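You operate a simulated robot arm through the tools that you are given. There is no shell and no other tool. Be economical: measure what you need, move in short steps, check, and stop when the job is done.

Carry out the task below with a simulated robot arm. There is one attempt and no reset: what you move stays moved.

JOB
Take the purple box from the top of the bench with the ring press and leave it on top of the small brown spool.
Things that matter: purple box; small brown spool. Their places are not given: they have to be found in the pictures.

The check looks at the end state, three seconds after you hand in, the way a careful person would. Anything else that was tipped, shoved, dropped, spilled or broken makes it a failure.

ROBOT AND FRAMES
A 7-joint arm with a two-finger parallel gripper, fixed in place. Base frame: the origin is at the foot of the arm, x ahead of it, y to its left, z up; the work surface is at about z = 76. Units: cm, degrees, N and s.
With the tool pointing down near the work surface it reaches from about 30 to 70 cm from the base axis. Its first joint turns from -66.0 to 66.0 degrees. Payload 1.57 kg.
The tool frame sits at the grasp point between the pads (the TCP): z along the fingers, y along the line on which they close. The tips reach 3 cm beyond it. The gripper opens to 11 cm. The fingers are 2.4 cm wide and 1.2 cm thick; the gripper's body (4.8 by 11.2 cm) begins 7.8 cm behind the TCP.
Orientation is that of the tool frame in the base frame, as a unit quaternion [x, y, z, w]. With the fingers straight down and closing along the base's y, the tool's x points along the base's -x, its y along +y and its z along -z.

CONTROLS
- The arm moves only by the tool drive_tool. Its argument "plan" is a list of rows, each a list of 3 entries, a list of its own where there are three numbers: the turn, a rotation vector about the tool's x, y, z in units of 120 degrees (1.0 is 120 degrees), then the shift along the tool's x, y, z in units of 250 mm (1.0 is 250 mm), then the closure in counts, from 0 (fully open) to 255 (shut). In form: [[[ax, ay, az], [tx, ty, tz], gripper], ...]. A call has 1 to 12 rows; each row is the pose to reach, as a shift and turn from the pose commanded when the call began, along the tool's axes at that moment. A call with a number of a shift or a turn outside -1 to 1 is refused whole. A row lasts 0.2 s, in which the tool goes at most 5 cm and 8.6 degrees; a call with a longer step from one row to the next is refused whole, and so is a gripper value outside its range. A pose out of reach is approached as far as the arm can. The call stops where the force on the tool passes 40 N (or 10 N more than at its start, if that is more) or the arm is blocked; 0.2 s more then pass. The fingers move at their own pace (about 10.8 cm/s each) and stop on an object; they squeeze with about 26 N. The grip force told is the motor's: it shows also when the fingers shut on nothing. Time passes only in rows, and 0.2 s behind the last, so rows that repeat a pose let the fingers close. It gives the time, the measured TCP pose, the force on the tool (base axes), the opening and the grip force at its end, in the units of the frame above (readings bear some noise).
- Cameras (640 x 400 px; columns grow to the right, rows downward): "scene" is fixed at [16.71, -42.36, 137.16]; the picture's right is [0.55, -0.83, 0.00], its down [-0.71, -0.47, -0.52] and it looks along [0.44, 0.29, -0.85] (base axes); focal length 347 px, centre (320, 200). "wrist" rides on the gripper at [-3.6, 0, -8] in the tool frame; the picture's right is [0.00, -1.00, 0.00], its down [0.97, 0.00, -0.24] and it looks along [0.24, 0.00, 0.97] (tool axes); focal length 218 px, centre (320, 200).
- grab_frame(camera): a new picture of that camera. It takes no simulated time.
- locate(camera, pixels): for up to 12 pixels [column, row] of the newest picture of that camera ("zoom" is the newest enlarged one), the place [x, y, z] in the base frame of the surface seen there, good to about 0.3 cm. It takes no simulated time.
- close_up(camera, box): a new picture of the part [left, top, right, bottom] of that camera's present view, enlarged. It takes no simulated time.
- close_job(): hands the job in; it is judged then, once.

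Work in short steps. Measure before you move; look again where a grasp or a placing could have gone wrong, and mend it. You have 60 turns and 22 pictures in all, those below and enlarged ones among them. Open the gripper and draw the arm clear of the work before you hand the job in, unless the task says otherwise; then end with one line.

The tools are called after "Request:" by a JSON object that holds its "name" and its "arguments". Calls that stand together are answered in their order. drive_tool: Moves the arm, as the interface text tells. Its arguments: {"type":"object","properties":{"plan":{"type":"array","items":{"type":"array"}}},"required":["plan"]} The other tools are called the same way: grab_frame (camera) takes a picture; locate (camera, pixels) gives the place of the surface under pixels of a picture; close_up (camera, box) takes an enlarged picture of a part of a camera's view; close_job () hands the job in.

At the start:

```text
clock: 0.0
eef_pos: [30.37, -29.97, 103.64]
tcp_rot: [0.0, 1.0, 0.0, 0.0]
force: [0.4, -0.6, -1.1]
gripper_width: 11.0
gripper_force: 0.1
```

scene: 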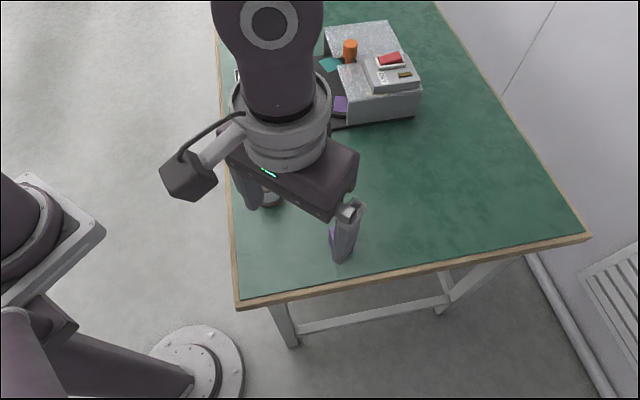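
wrist: 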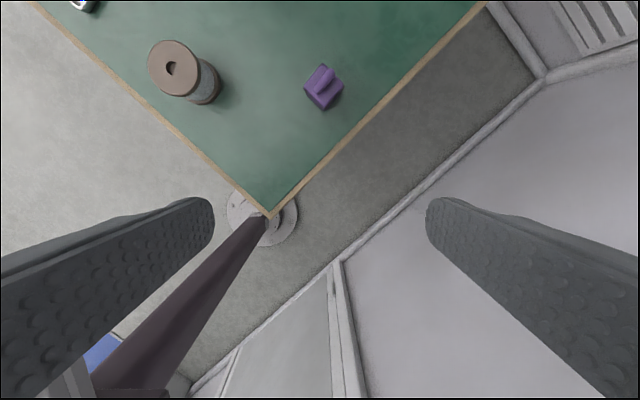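

The wrist picture shows a spool near (180,70) and a purple object near (323,87); the scene shows another purple thing near (340,104). I enlarge both and locate them.

Request:
{"name": "close_up", "arguments": {"camera": "wrist", "box": [60, 0, 400, 212]}}

Request:
{"name": "close_up", "arguments": {"camera": "scene", "box": [220, 10, 440, 148]}}

Request:
{"name": "locate", "arguments": {"camera": "wrist", "pixels": [[185, 55], [172, 68], [155, 60], [325, 75], [312, 85], [323, 100], [323, 107], [240, 120], [208, 85], [85, 3]]}}

Request:
{"name": "locate", "arguments": {"camera": "scene", "pixels": [[340, 104], [350, 45], [390, 58], [380, 110], [330, 66], [360, 35], [270, 200], [334, 236]]}}

```text
1.88 times, centred on (230, 106) of wrist
```

zoom: 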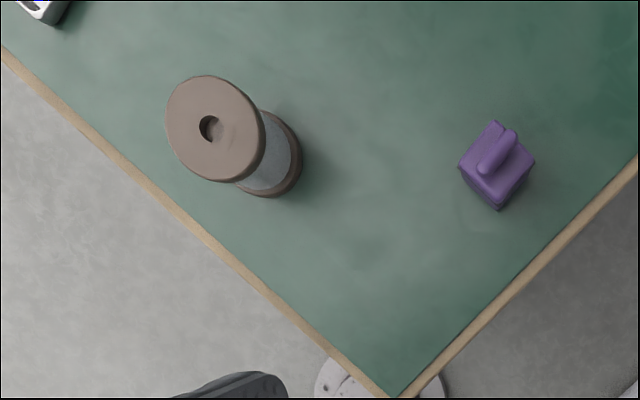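

```text
2.90 times, centred on (330, 79) of scene
```

zoom: 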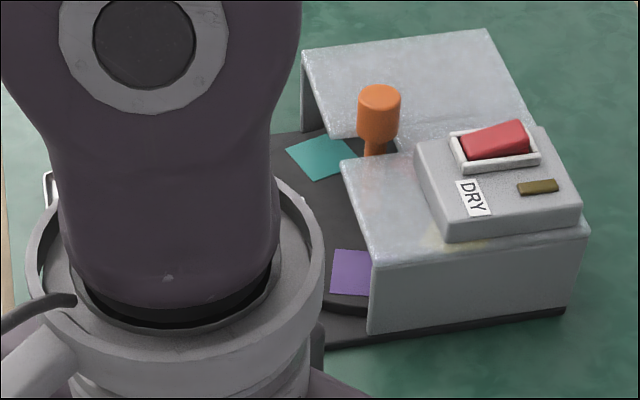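

```text
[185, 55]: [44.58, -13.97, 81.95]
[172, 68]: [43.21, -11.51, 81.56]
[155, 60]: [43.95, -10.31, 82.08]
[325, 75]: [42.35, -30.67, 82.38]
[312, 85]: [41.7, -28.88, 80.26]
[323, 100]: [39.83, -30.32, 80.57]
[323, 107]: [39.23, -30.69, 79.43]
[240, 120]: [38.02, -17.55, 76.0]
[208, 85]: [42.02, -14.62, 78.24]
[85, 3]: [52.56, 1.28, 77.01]
```

```text
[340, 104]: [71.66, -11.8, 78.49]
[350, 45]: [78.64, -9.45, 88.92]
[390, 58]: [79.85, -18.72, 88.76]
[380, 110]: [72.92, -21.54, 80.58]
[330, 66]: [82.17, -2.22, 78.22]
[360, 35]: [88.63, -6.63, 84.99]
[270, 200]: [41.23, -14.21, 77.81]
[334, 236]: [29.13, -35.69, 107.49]
```

The purple box (z about 80–82) stands near (41,-30) and a brown spool near (44,-12). The arm hides part of the bench, so I move it to the left and up to check for other spools or boxes.

Request:
{"name": "drive_tool", "arguments": {"plan": [[[0, 0, 0], [0, 0.15, -0.05], 0], [[0, 0, 0], [0, 0.32, -0.1], 0], [[0, 0, 0], [0, 0.49, -0.15], 0], [[0, 0, 0], [0, 0.66, -0.2], 0], [[0, 0, 0], [0, 0.83, -0.2], 0], [[0, 0, 0], [0, 1.0, -0.2], 0], [[0, 0, 0], [0, 1.0, -0.2], 0]]}}

Request:
{"name": "grab_frame", "arguments": {"camera": "wrist"}}

Request:
{"name": "grab_frame", "arguments": {"camera": "scene"}}

```text
clock: 1.6
eef_pos: [30.24, -5.13, 108.61]
tcp_rot: [0.0, 1.0, 0.001, 0.001]
force: [0.8, 0.6, -0.2]
gripper_width: 11.0
gripper_force: 0.1
```

```text
17 pictures are left
```

wrist: 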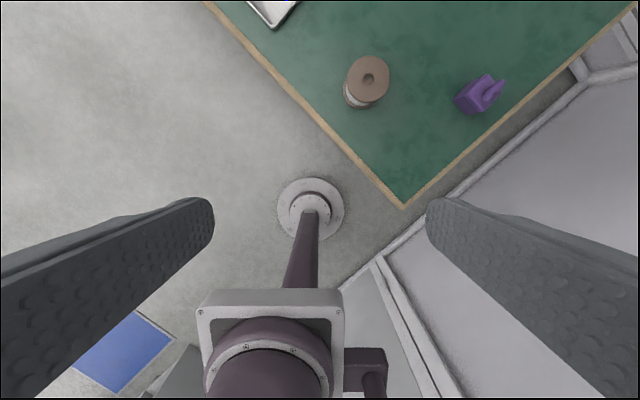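

```text
16 pictures are left
```

scene: 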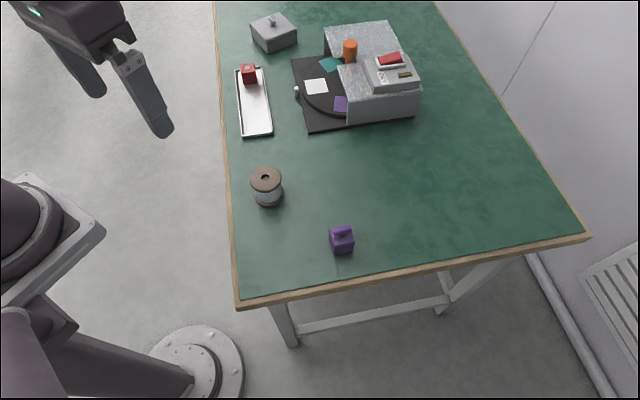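

Only one spool (265,185) and one purple box (342,240) are in view. I enlarge them and measure.

Request:
{"name": "close_up", "arguments": {"camera": "scene", "box": [240, 150, 380, 270]}}

Request:
{"name": "close_up", "arguments": {"camera": "wrist", "box": [330, 40, 530, 165]}}

```text
3.33 times, centred on (310, 210) of scene
```

zoom: 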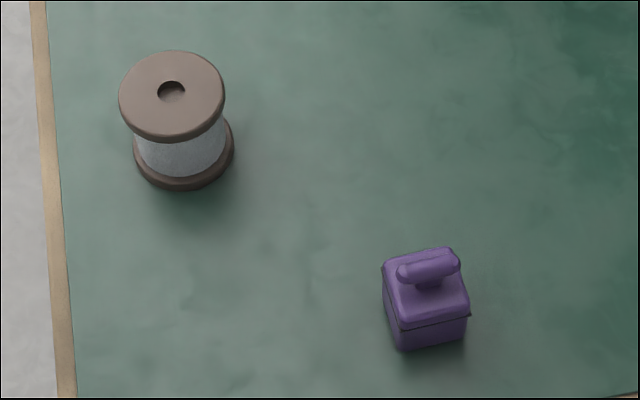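

```text
3.20 times, centred on (430, 102) of wrist
```

zoom: 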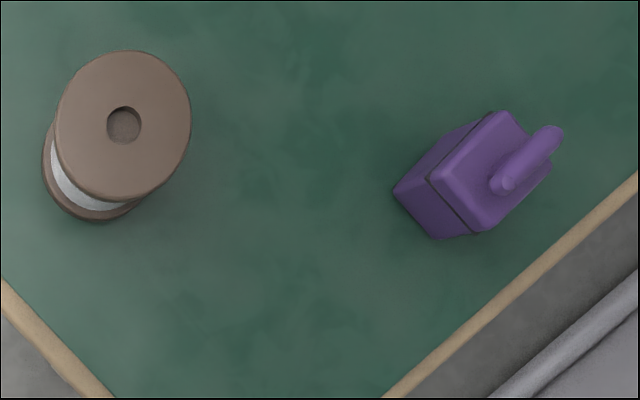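

I measure corners of box, handle and spool rim in the enlarged wrist picture (box top corners about (498,112), (430,182), (480,230), (550,172)) and in the scene picture.

Request:
{"name": "locate", "arguments": {"camera": "zoom", "pixels": [[498, 116], [435, 182], [480, 226], [504, 185], [552, 132], [440, 234], [399, 190], [60, 120], [186, 120], [122, 55], [122, 196], [465, 170]]}}

Request:
{"name": "locate", "arguments": {"camera": "scene", "pixels": [[325.5, 210], [340, 207], [341, 218], [328, 220], [329, 211.5], [339, 208], [329, 225], [329, 224], [328.5, 225], [338, 238], [266, 178], [265, 186]]}}

```text
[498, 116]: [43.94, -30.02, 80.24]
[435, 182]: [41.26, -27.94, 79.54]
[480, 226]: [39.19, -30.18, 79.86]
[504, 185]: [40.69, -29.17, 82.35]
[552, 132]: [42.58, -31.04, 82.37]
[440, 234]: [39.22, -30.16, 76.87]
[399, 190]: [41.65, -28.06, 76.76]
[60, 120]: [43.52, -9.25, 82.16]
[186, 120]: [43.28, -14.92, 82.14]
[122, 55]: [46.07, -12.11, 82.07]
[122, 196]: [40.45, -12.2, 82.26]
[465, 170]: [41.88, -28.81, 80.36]
```

```text
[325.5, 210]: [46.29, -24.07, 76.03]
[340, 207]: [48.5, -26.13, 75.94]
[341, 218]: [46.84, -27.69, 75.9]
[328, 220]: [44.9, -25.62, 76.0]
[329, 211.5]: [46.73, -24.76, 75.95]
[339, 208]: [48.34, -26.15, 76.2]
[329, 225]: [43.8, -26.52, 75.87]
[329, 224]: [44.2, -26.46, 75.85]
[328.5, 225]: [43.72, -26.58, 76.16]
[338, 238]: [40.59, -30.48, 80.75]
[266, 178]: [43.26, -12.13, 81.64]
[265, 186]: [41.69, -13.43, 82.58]
```

Box: centre about (41.6,-30.15), 3.3 cm square, sides at 45°, lid top about 80.4 with handle to 82.4. Spool: top centre (43.3,-12.1), z about 82.1, 5.7 cm wide. I go above the box at z≈94 with a 45° yaw and look.

Request:
{"name": "drive_tool", "arguments": {"plan": [[[0, 0, 0.047], [-0.056, -0.125, 0.0725], 0], [[0, 0, 0.094], [-0.112, -0.25, 0.145], 0], [[0, 0, 0.141], [-0.168, -0.375, 0.2175], 0], [[0, 0, 0.1875], [-0.2245, -0.5, 0.29], 0], [[0, 0, 0.234], [-0.281, -0.625, 0.3625], 0], [[0, 0, 0.281], [-0.337, -0.75, 0.435], 0], [[0, 0, 0.328], [-0.393, -0.875, 0.5075], 0], [[0, 0, 0.375], [-0.449, -1.0, 0.58], 0], [[0, 0, 0.375], [-0.449, -1.0, 0.58], 0], [[0, 0, 0.375], [-0.449, -1.0, 0.58], 0]]}}

Request:
{"name": "grab_frame", "arguments": {"camera": "wrist"}}

```text
clock: 3.8
eef_pos: [41.42, -30.03, 94.47]
tcp_rot: [0.382, 0.924, 0.0, 0.0]
force: [-0.8, 0.4, -0.2]
gripper_width: 10.99
gripper_force: 0.0
```

```text
13 pictures are left
```

wrist: 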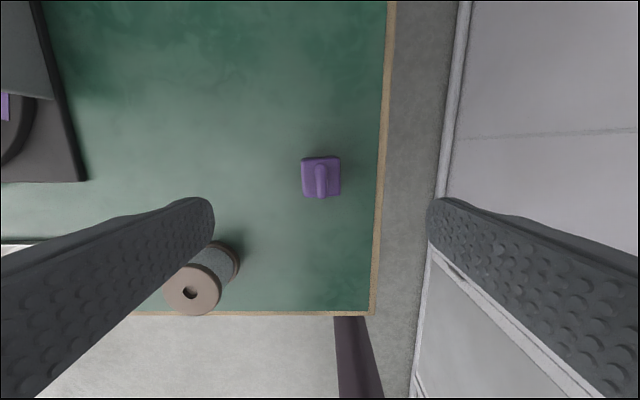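

The box is at (321,177), centred between the fingers. I enlarge it to check remaining yaw and centre.

Request:
{"name": "close_up", "arguments": {"camera": "wrist", "box": [280, 145, 360, 210]}}

Request:
{"name": "locate", "arguments": {"camera": "wrist", "pixels": [[304, 162], [338, 159], [338, 193], [304, 195], [320, 168], [321, 194], [306, 178], [337, 178], [190, 293]]}}

```text
6.15 times, centred on (320, 178) of wrist
```

zoom: 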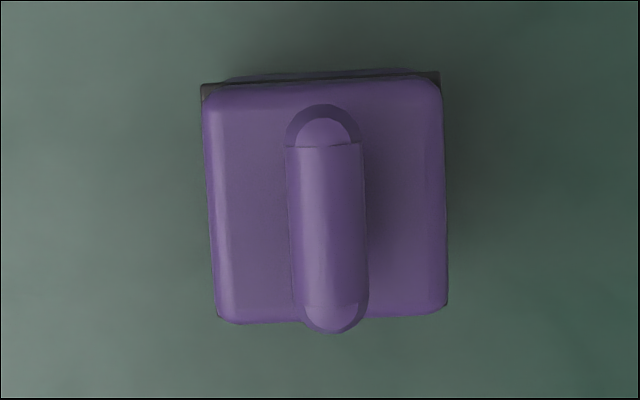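

```text
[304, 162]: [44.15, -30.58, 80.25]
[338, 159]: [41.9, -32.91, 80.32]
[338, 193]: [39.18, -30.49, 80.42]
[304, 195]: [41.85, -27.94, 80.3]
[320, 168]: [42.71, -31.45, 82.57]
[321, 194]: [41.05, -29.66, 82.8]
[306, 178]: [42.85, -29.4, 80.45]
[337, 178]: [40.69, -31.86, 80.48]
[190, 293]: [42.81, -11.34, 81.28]
```

The box aligns within 2°, with its centre near (41.7,-30.35). I lower to TCP z≈84 with the small correction and read the pose.

Request:
{"name": "drive_tool", "arguments": {"plan": [[[0, 0, 0], [-0.014, -0.006, 0.1], 0], [[0, 0, 0], [-0.014, -0.006, 0.2], 0], [[0, 0, 0], [-0.014, -0.006, 0.3], 0], [[0, 0, 0], [-0.014, -0.006, 0.4], 0], [[0, 0, 0], [-0.014, -0.006, 0.4], 0], [[0, 0, 0], [-0.014, -0.006, 0.4], 0]]}}

Request:
{"name": "grab_frame", "arguments": {"camera": "wrist"}}

```text
clock: 5.2
eef_pos: [41.8, -30.38, 84.29]
tcp_rot: [0.382, 0.924, 0.0, 0.0]
force: [-0.1, -0.3, 0.3]
gripper_width: 10.97
gripper_force: 0.1
```

```text
11 pictures are left
```

wrist: 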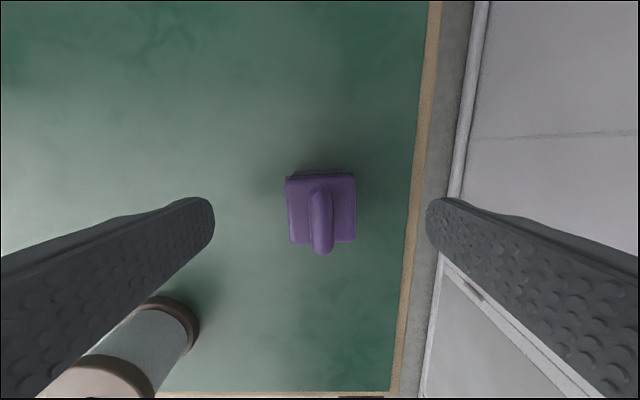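

Readings agree (41.8,-30.4,84.3) and the box stays centred at (321,208). I lower to TCP z≈79.7 (tips about 0.6 above the bench) and close.

Request:
{"name": "drive_tool", "arguments": {"plan": [[[0, 0, 0], [0, 0, 0.06], 0], [[0, 0, 0], [0, 0, 0.12], 0], [[0, 0, 0], [0, 0, 0.18], 0], [[0, 0, 0], [0, 0, 0.18], 0], [[0, 0, 0], [0, 0, 0.18], 120], [[0, 0, 0], [0, 0, 0.18], 255], [[0, 0, 0], [0, 0, 0.18], 255], [[0, 0, 0], [0, 0, 0.18], 255], [[0, 0, 0], [0, 0, 0.18], 255]]}}

```text
clock: 7.2
eef_pos: [41.74, -30.4, 79.67]
tcp_rot: [0.384, 0.924, -0.001, 0.0]
force: [-0.1, -0.2, 0.2]
gripper_width: 3.98
gripper_force: 26.1
```

It grips at 3.98 cm, 26 N. I lift 12 cm and check that the whole box came up.

Request:
{"name": "drive_tool", "arguments": {"plan": [[[0, 0, 0], [0, 0, -0.04], 255], [[0, 0, 0], [0, 0, -0.12], 255], [[0, 0, 0], [0, 0, -0.22], 255], [[0, 0, 0], [0, 0, -0.34], 255], [[0, 0, 0], [0, 0, -0.44], 255], [[0, 0, 0], [0, 0, -0.48], 255], [[0, 0, 0], [0, 0, -0.48], 255]]}}

Request:
{"name": "close_up", "arguments": {"camera": "scene", "box": [240, 130, 420, 270]}}

Request:
{"name": "grab_frame", "arguments": {"camera": "wrist"}}

```text
clock: 8.8
eef_pos: [41.88, -30.22, 91.69]
tcp_rot: [0.382, 0.924, 0.001, 0.0]
force: [-0.2, -0.7, -1.9]
gripper_width: 3.96
gripper_force: 25.7
```

```text
2.86 times, centred on (330, 200) of scene
```

zoom: 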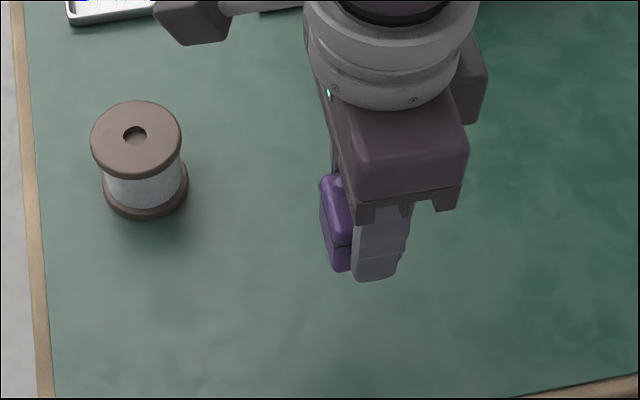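

```text
9 pictures are left
```

wrist: 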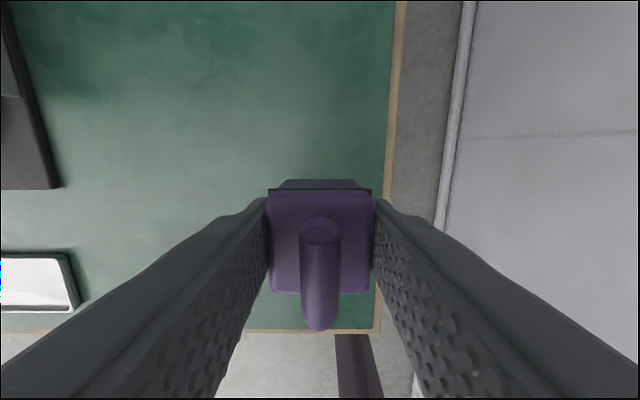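

The box, with lid, is held whole. I measure the held box's top and the spool's rim (zoom view: centre (137,135), edges (92,140), (181,140), (137,102), (137,178)).

Request:
{"name": "locate", "arguments": {"camera": "wrist", "pixels": [[275, 200], [368, 200], [274, 288], [350, 288], [320, 203], [320, 182]]}}

Request:
{"name": "locate", "arguments": {"camera": "zoom", "pixels": [[95, 138], [178, 138], [137, 105], [137, 170], [110, 150], [165, 120]]}}

```text
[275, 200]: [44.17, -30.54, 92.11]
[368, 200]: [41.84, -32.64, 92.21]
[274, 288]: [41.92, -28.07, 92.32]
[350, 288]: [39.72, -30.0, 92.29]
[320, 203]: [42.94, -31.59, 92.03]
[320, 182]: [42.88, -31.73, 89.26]
```

```text
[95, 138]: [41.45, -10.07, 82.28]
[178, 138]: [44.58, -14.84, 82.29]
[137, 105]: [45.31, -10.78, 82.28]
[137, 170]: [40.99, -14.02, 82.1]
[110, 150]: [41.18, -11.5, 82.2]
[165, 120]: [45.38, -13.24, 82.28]
```

Box centre is within 0.2 cm of the TCP; spool top centre about (43.2,-12.25), z 82.25. I move level to above the spool.

Request:
{"name": "drive_tool", "arguments": {"plan": [[[0, 0, 0], [0.04, 0.046, 0], 255], [[0, 0, 0], [0.12, 0.14, 0], 255], [[0, 0, 0], [0.21, 0.245, 0], 255], [[0, 0, 0], [0.3, 0.35, 0], 255], [[0, 0, 0], [0.38, 0.443, 0], 255], [[0, 0, 0], [0.44, 0.513, 0], 255], [[0, 0, 0], [0.472, 0.551, 0], 255], [[0, 0, 0], [0.472, 0.551, 0], 255], [[0, 0, 0], [0.472, 0.551, 0], 255]]}}

Request:
{"name": "close_up", "arguments": {"camera": "scene", "box": [200, 110, 340, 220]}}

```text
clock: 10.8
eef_pos: [43.23, -12.2, 91.81]
tcp_rot: [0.383, 0.924, -0.001, 0.0]
force: [-0.6, -0.1, -1.4]
gripper_width: 3.96
gripper_force: 26.2
```

```text
3.64 times, centred on (270, 165) of scene
```

zoom: 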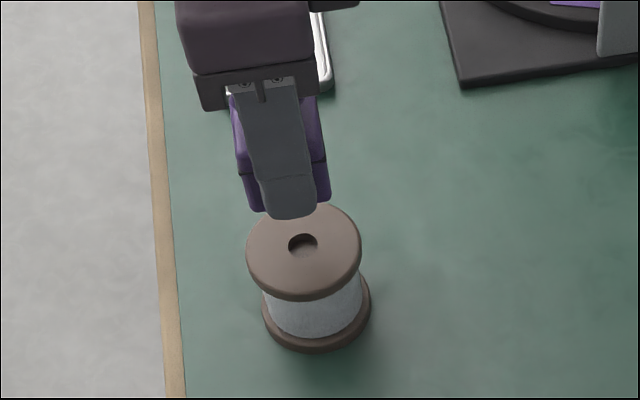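

At (43.23,-12.20,91.8), above the spool. I lower gently to TCP z≈86.4, just above contact.

Request:
{"name": "drive_tool", "arguments": {"plan": [[[0, 0, 0], [0, 0, 0.05], 255], [[0, 0, 0], [0, 0, 0.11], 255], [[0, 0, 0], [0, 0, 0.16], 255], [[0, 0, 0], [0, 0, 0.2], 255], [[0, 0, 0], [0, 0, 0.214], 255], [[0, 0, 0], [0, 0, 0.214], 255], [[0, 0, 0], [0, 0, 0.214], 255]]}}

Request:
{"name": "close_up", "arguments": {"camera": "scene", "box": [220, 135, 320, 215]}}

```text
clock: 12.4
eef_pos: [43.19, -12.18, 86.35]
tcp_rot: [0.382, 0.924, -0.001, -0.001]
force: [0.6, -0.4, -2.2]
gripper_width: 3.95
gripper_force: 25.8
```

```text
5.00 times, centred on (270, 175) of scene
```

zoom: 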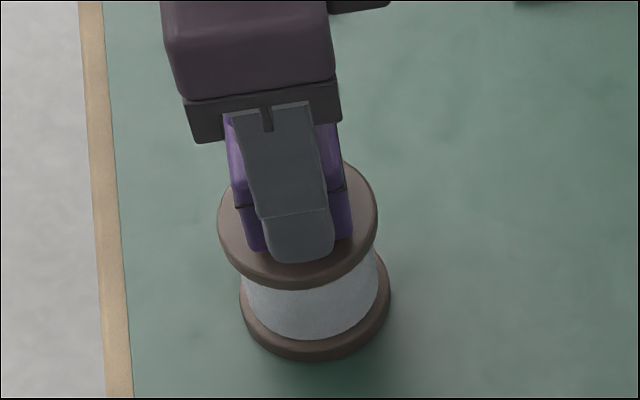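

The box is centred over the spool top (both near column 297). I lower another 0.3 cm and watch the force.

Request:
{"name": "drive_tool", "arguments": {"plan": [[[0, 0, 0], [0, 0, 0.006], 255], [[0, 0, 0], [0, 0, 0.012], 255], [[0, 0, 0], [0, 0, 0.012], 255]]}}

```text
clock: 13.2
eef_pos: [43.2, -12.15, 86.03]
tcp_rot: [0.383, 0.924, 0.0, 0.0]
force: [-0.8, -0.1, -1.5]
gripper_width: 3.97
gripper_force: 26.0
```

No contact yet (force still about the weight). I go down another 0.2 cm in small steps.

Request:
{"name": "drive_tool", "arguments": {"plan": [[[0, 0, 0], [0, 0, 0.004], 255], [[0, 0, 0], [0, 0, 0.008], 255], [[0, 0, 0], [0, 0, 0.008], 255]]}}

```text
clock: 14.0
eef_pos: [43.24, -12.16, 85.92]
tcp_rot: [0.382, 0.924, 0.0, 0.001]
force: [-0.1, 2.4, 10.9]
gripper_width: 3.99
gripper_force: 26.3
```

Contact: 11 N upward. I ease off slightly and open the fingers in stages.

Request:
{"name": "drive_tool", "arguments": {"plan": [[[0, 0, 0], [0, 0, -0.003], 255], [[0, 0, 0], [0, 0, -0.003], 255], [[0, 0, 0], [0, 0, -0.003], 155], [[0, 0, 0], [0, 0, -0.003], 140], [[0, 0, 0], [0, 0, -0.003], 110], [[0, 0, 0], [0, 0, -0.003], 80], [[0, 0, 0], [0, 0, -0.003], 80]]}}

Request:
{"name": "grab_frame", "arguments": {"camera": "wrist"}}

```text
clock: 15.6
eef_pos: [43.19, -12.13, 86.05]
tcp_rot: [0.383, 0.924, -0.001, 0.001]
force: [-0.3, 0.0, 0.2]
gripper_width: 7.57
gripper_force: 0.1
```

```text
6 pictures are left
```

wrist: 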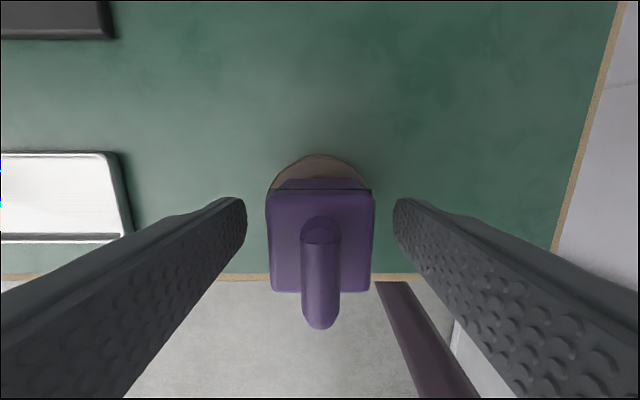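

The box stands free on the spool, with both fingers clear of it. I raise straight up 20 cm, then look.

Request:
{"name": "drive_tool", "arguments": {"plan": [[[0, 0, 0], [0, 0, -0.06], 80], [[0, 0, 0], [0, 0, -0.16], 80], [[0, 0, 0], [0, 0, -0.3], 80], [[0, 0, 0], [0, 0, -0.45], 80], [[0, 0, 0], [0, 0, -0.6], 0], [[0, 0, 0], [0.05, 0.15, -0.75], 0], [[0, 0, 0], [0.15, 0.3, -0.75], 0], [[0, 0, 0], [0.3, 0.4, -0.75], 0], [[0, 0, 0], [0.3, 0.4, -0.75], 0]]}}

Request:
{"name": "grab_frame", "arguments": {"camera": "scene"}}

Request:
{"name": "close_up", "arguments": {"camera": "scene", "box": [220, 135, 320, 215]}}

```text
refused: row 6 steps farther than a row can; nothing moved
```

```text
5 pictures are left
```

scene: 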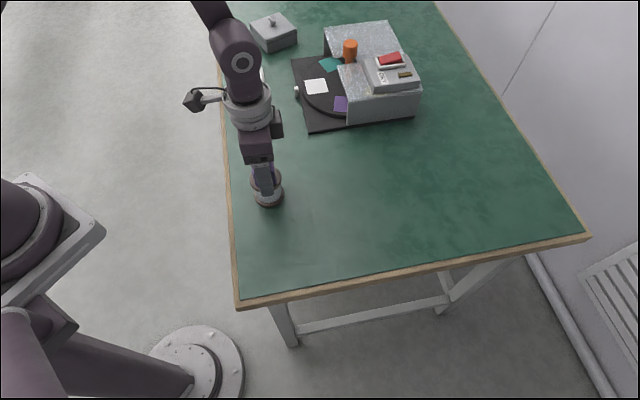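

```text
5.00 times, centred on (270, 175) of scene
```

zoom: 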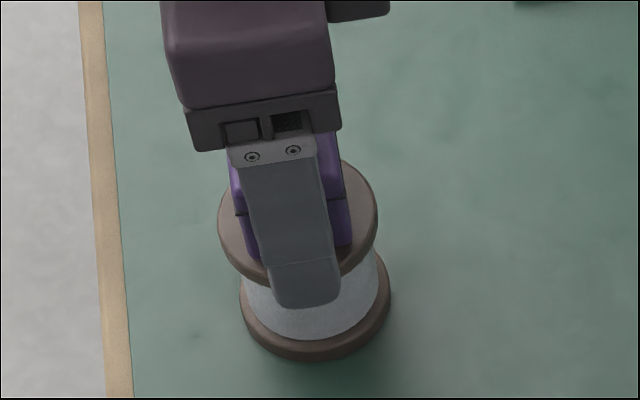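

The call was refused for too long a step, and the arm has not moved. I raise again with shorter steps, then move off to the side.

Request:
{"name": "drive_tool", "arguments": {"plan": [[[0, 0, 0], [0, 0, -0.05], 80], [[0, 0, 0], [0, 0, -0.15], 80], [[0, 0, 0], [0, 0, -0.28], 80], [[0, 0, 0], [0, 0, -0.41], 80], [[0, 0, 0], [0, 0, -0.54], 80], [[0, 0, 0], [0, 0, -0.67], 80], [[0, 0, 0], [0.08, 0.1, -0.7], 0], [[0, 0, 0], [0.18, 0.2, -0.7], 0], [[0, 0, 0], [0.28, 0.3, -0.7], 0], [[0, 0, 0], [0.38, 0.35, -0.7], 0], [[0, 0, 0], [0.45, 0.35, -0.7], 0], [[0, 0, 0], [0.45, 0.35, -0.7], 0]]}}

Request:
{"name": "close_up", "arguments": {"camera": "scene", "box": [200, 100, 360, 220]}}

```text
clock: 18.2
eef_pos: [41.54, 1.89, 103.55]
tcp_rot: [0.382, 0.924, 0.0, 0.0]
force: [0.1, 0.3, 0.4]
gripper_width: 10.99
gripper_force: 0.0
```

```text
3.33 times, centred on (280, 160) of scene
```

zoom: 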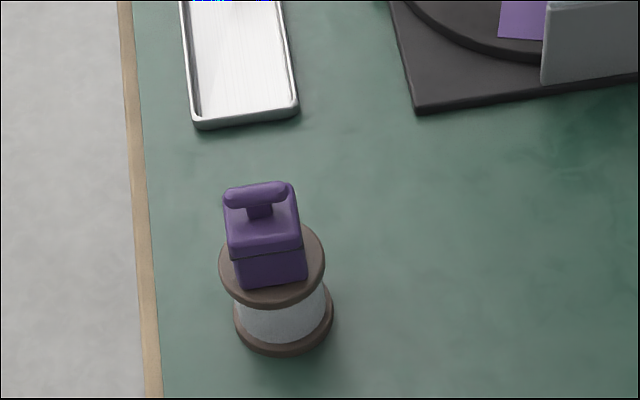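

The purple box stands upright and closed in the middle of the spool, nothing else has moved, and the gripper is open and clear. I hand in.

Request:
{"name": "close_job", "arguments": {}}

```text
The job is handed in.
```

The purple box is on top of the small brown spool, upright with its lid on. The gripper is open and clear, and nothing else appeared to have moved in the last pictures before I handed in.
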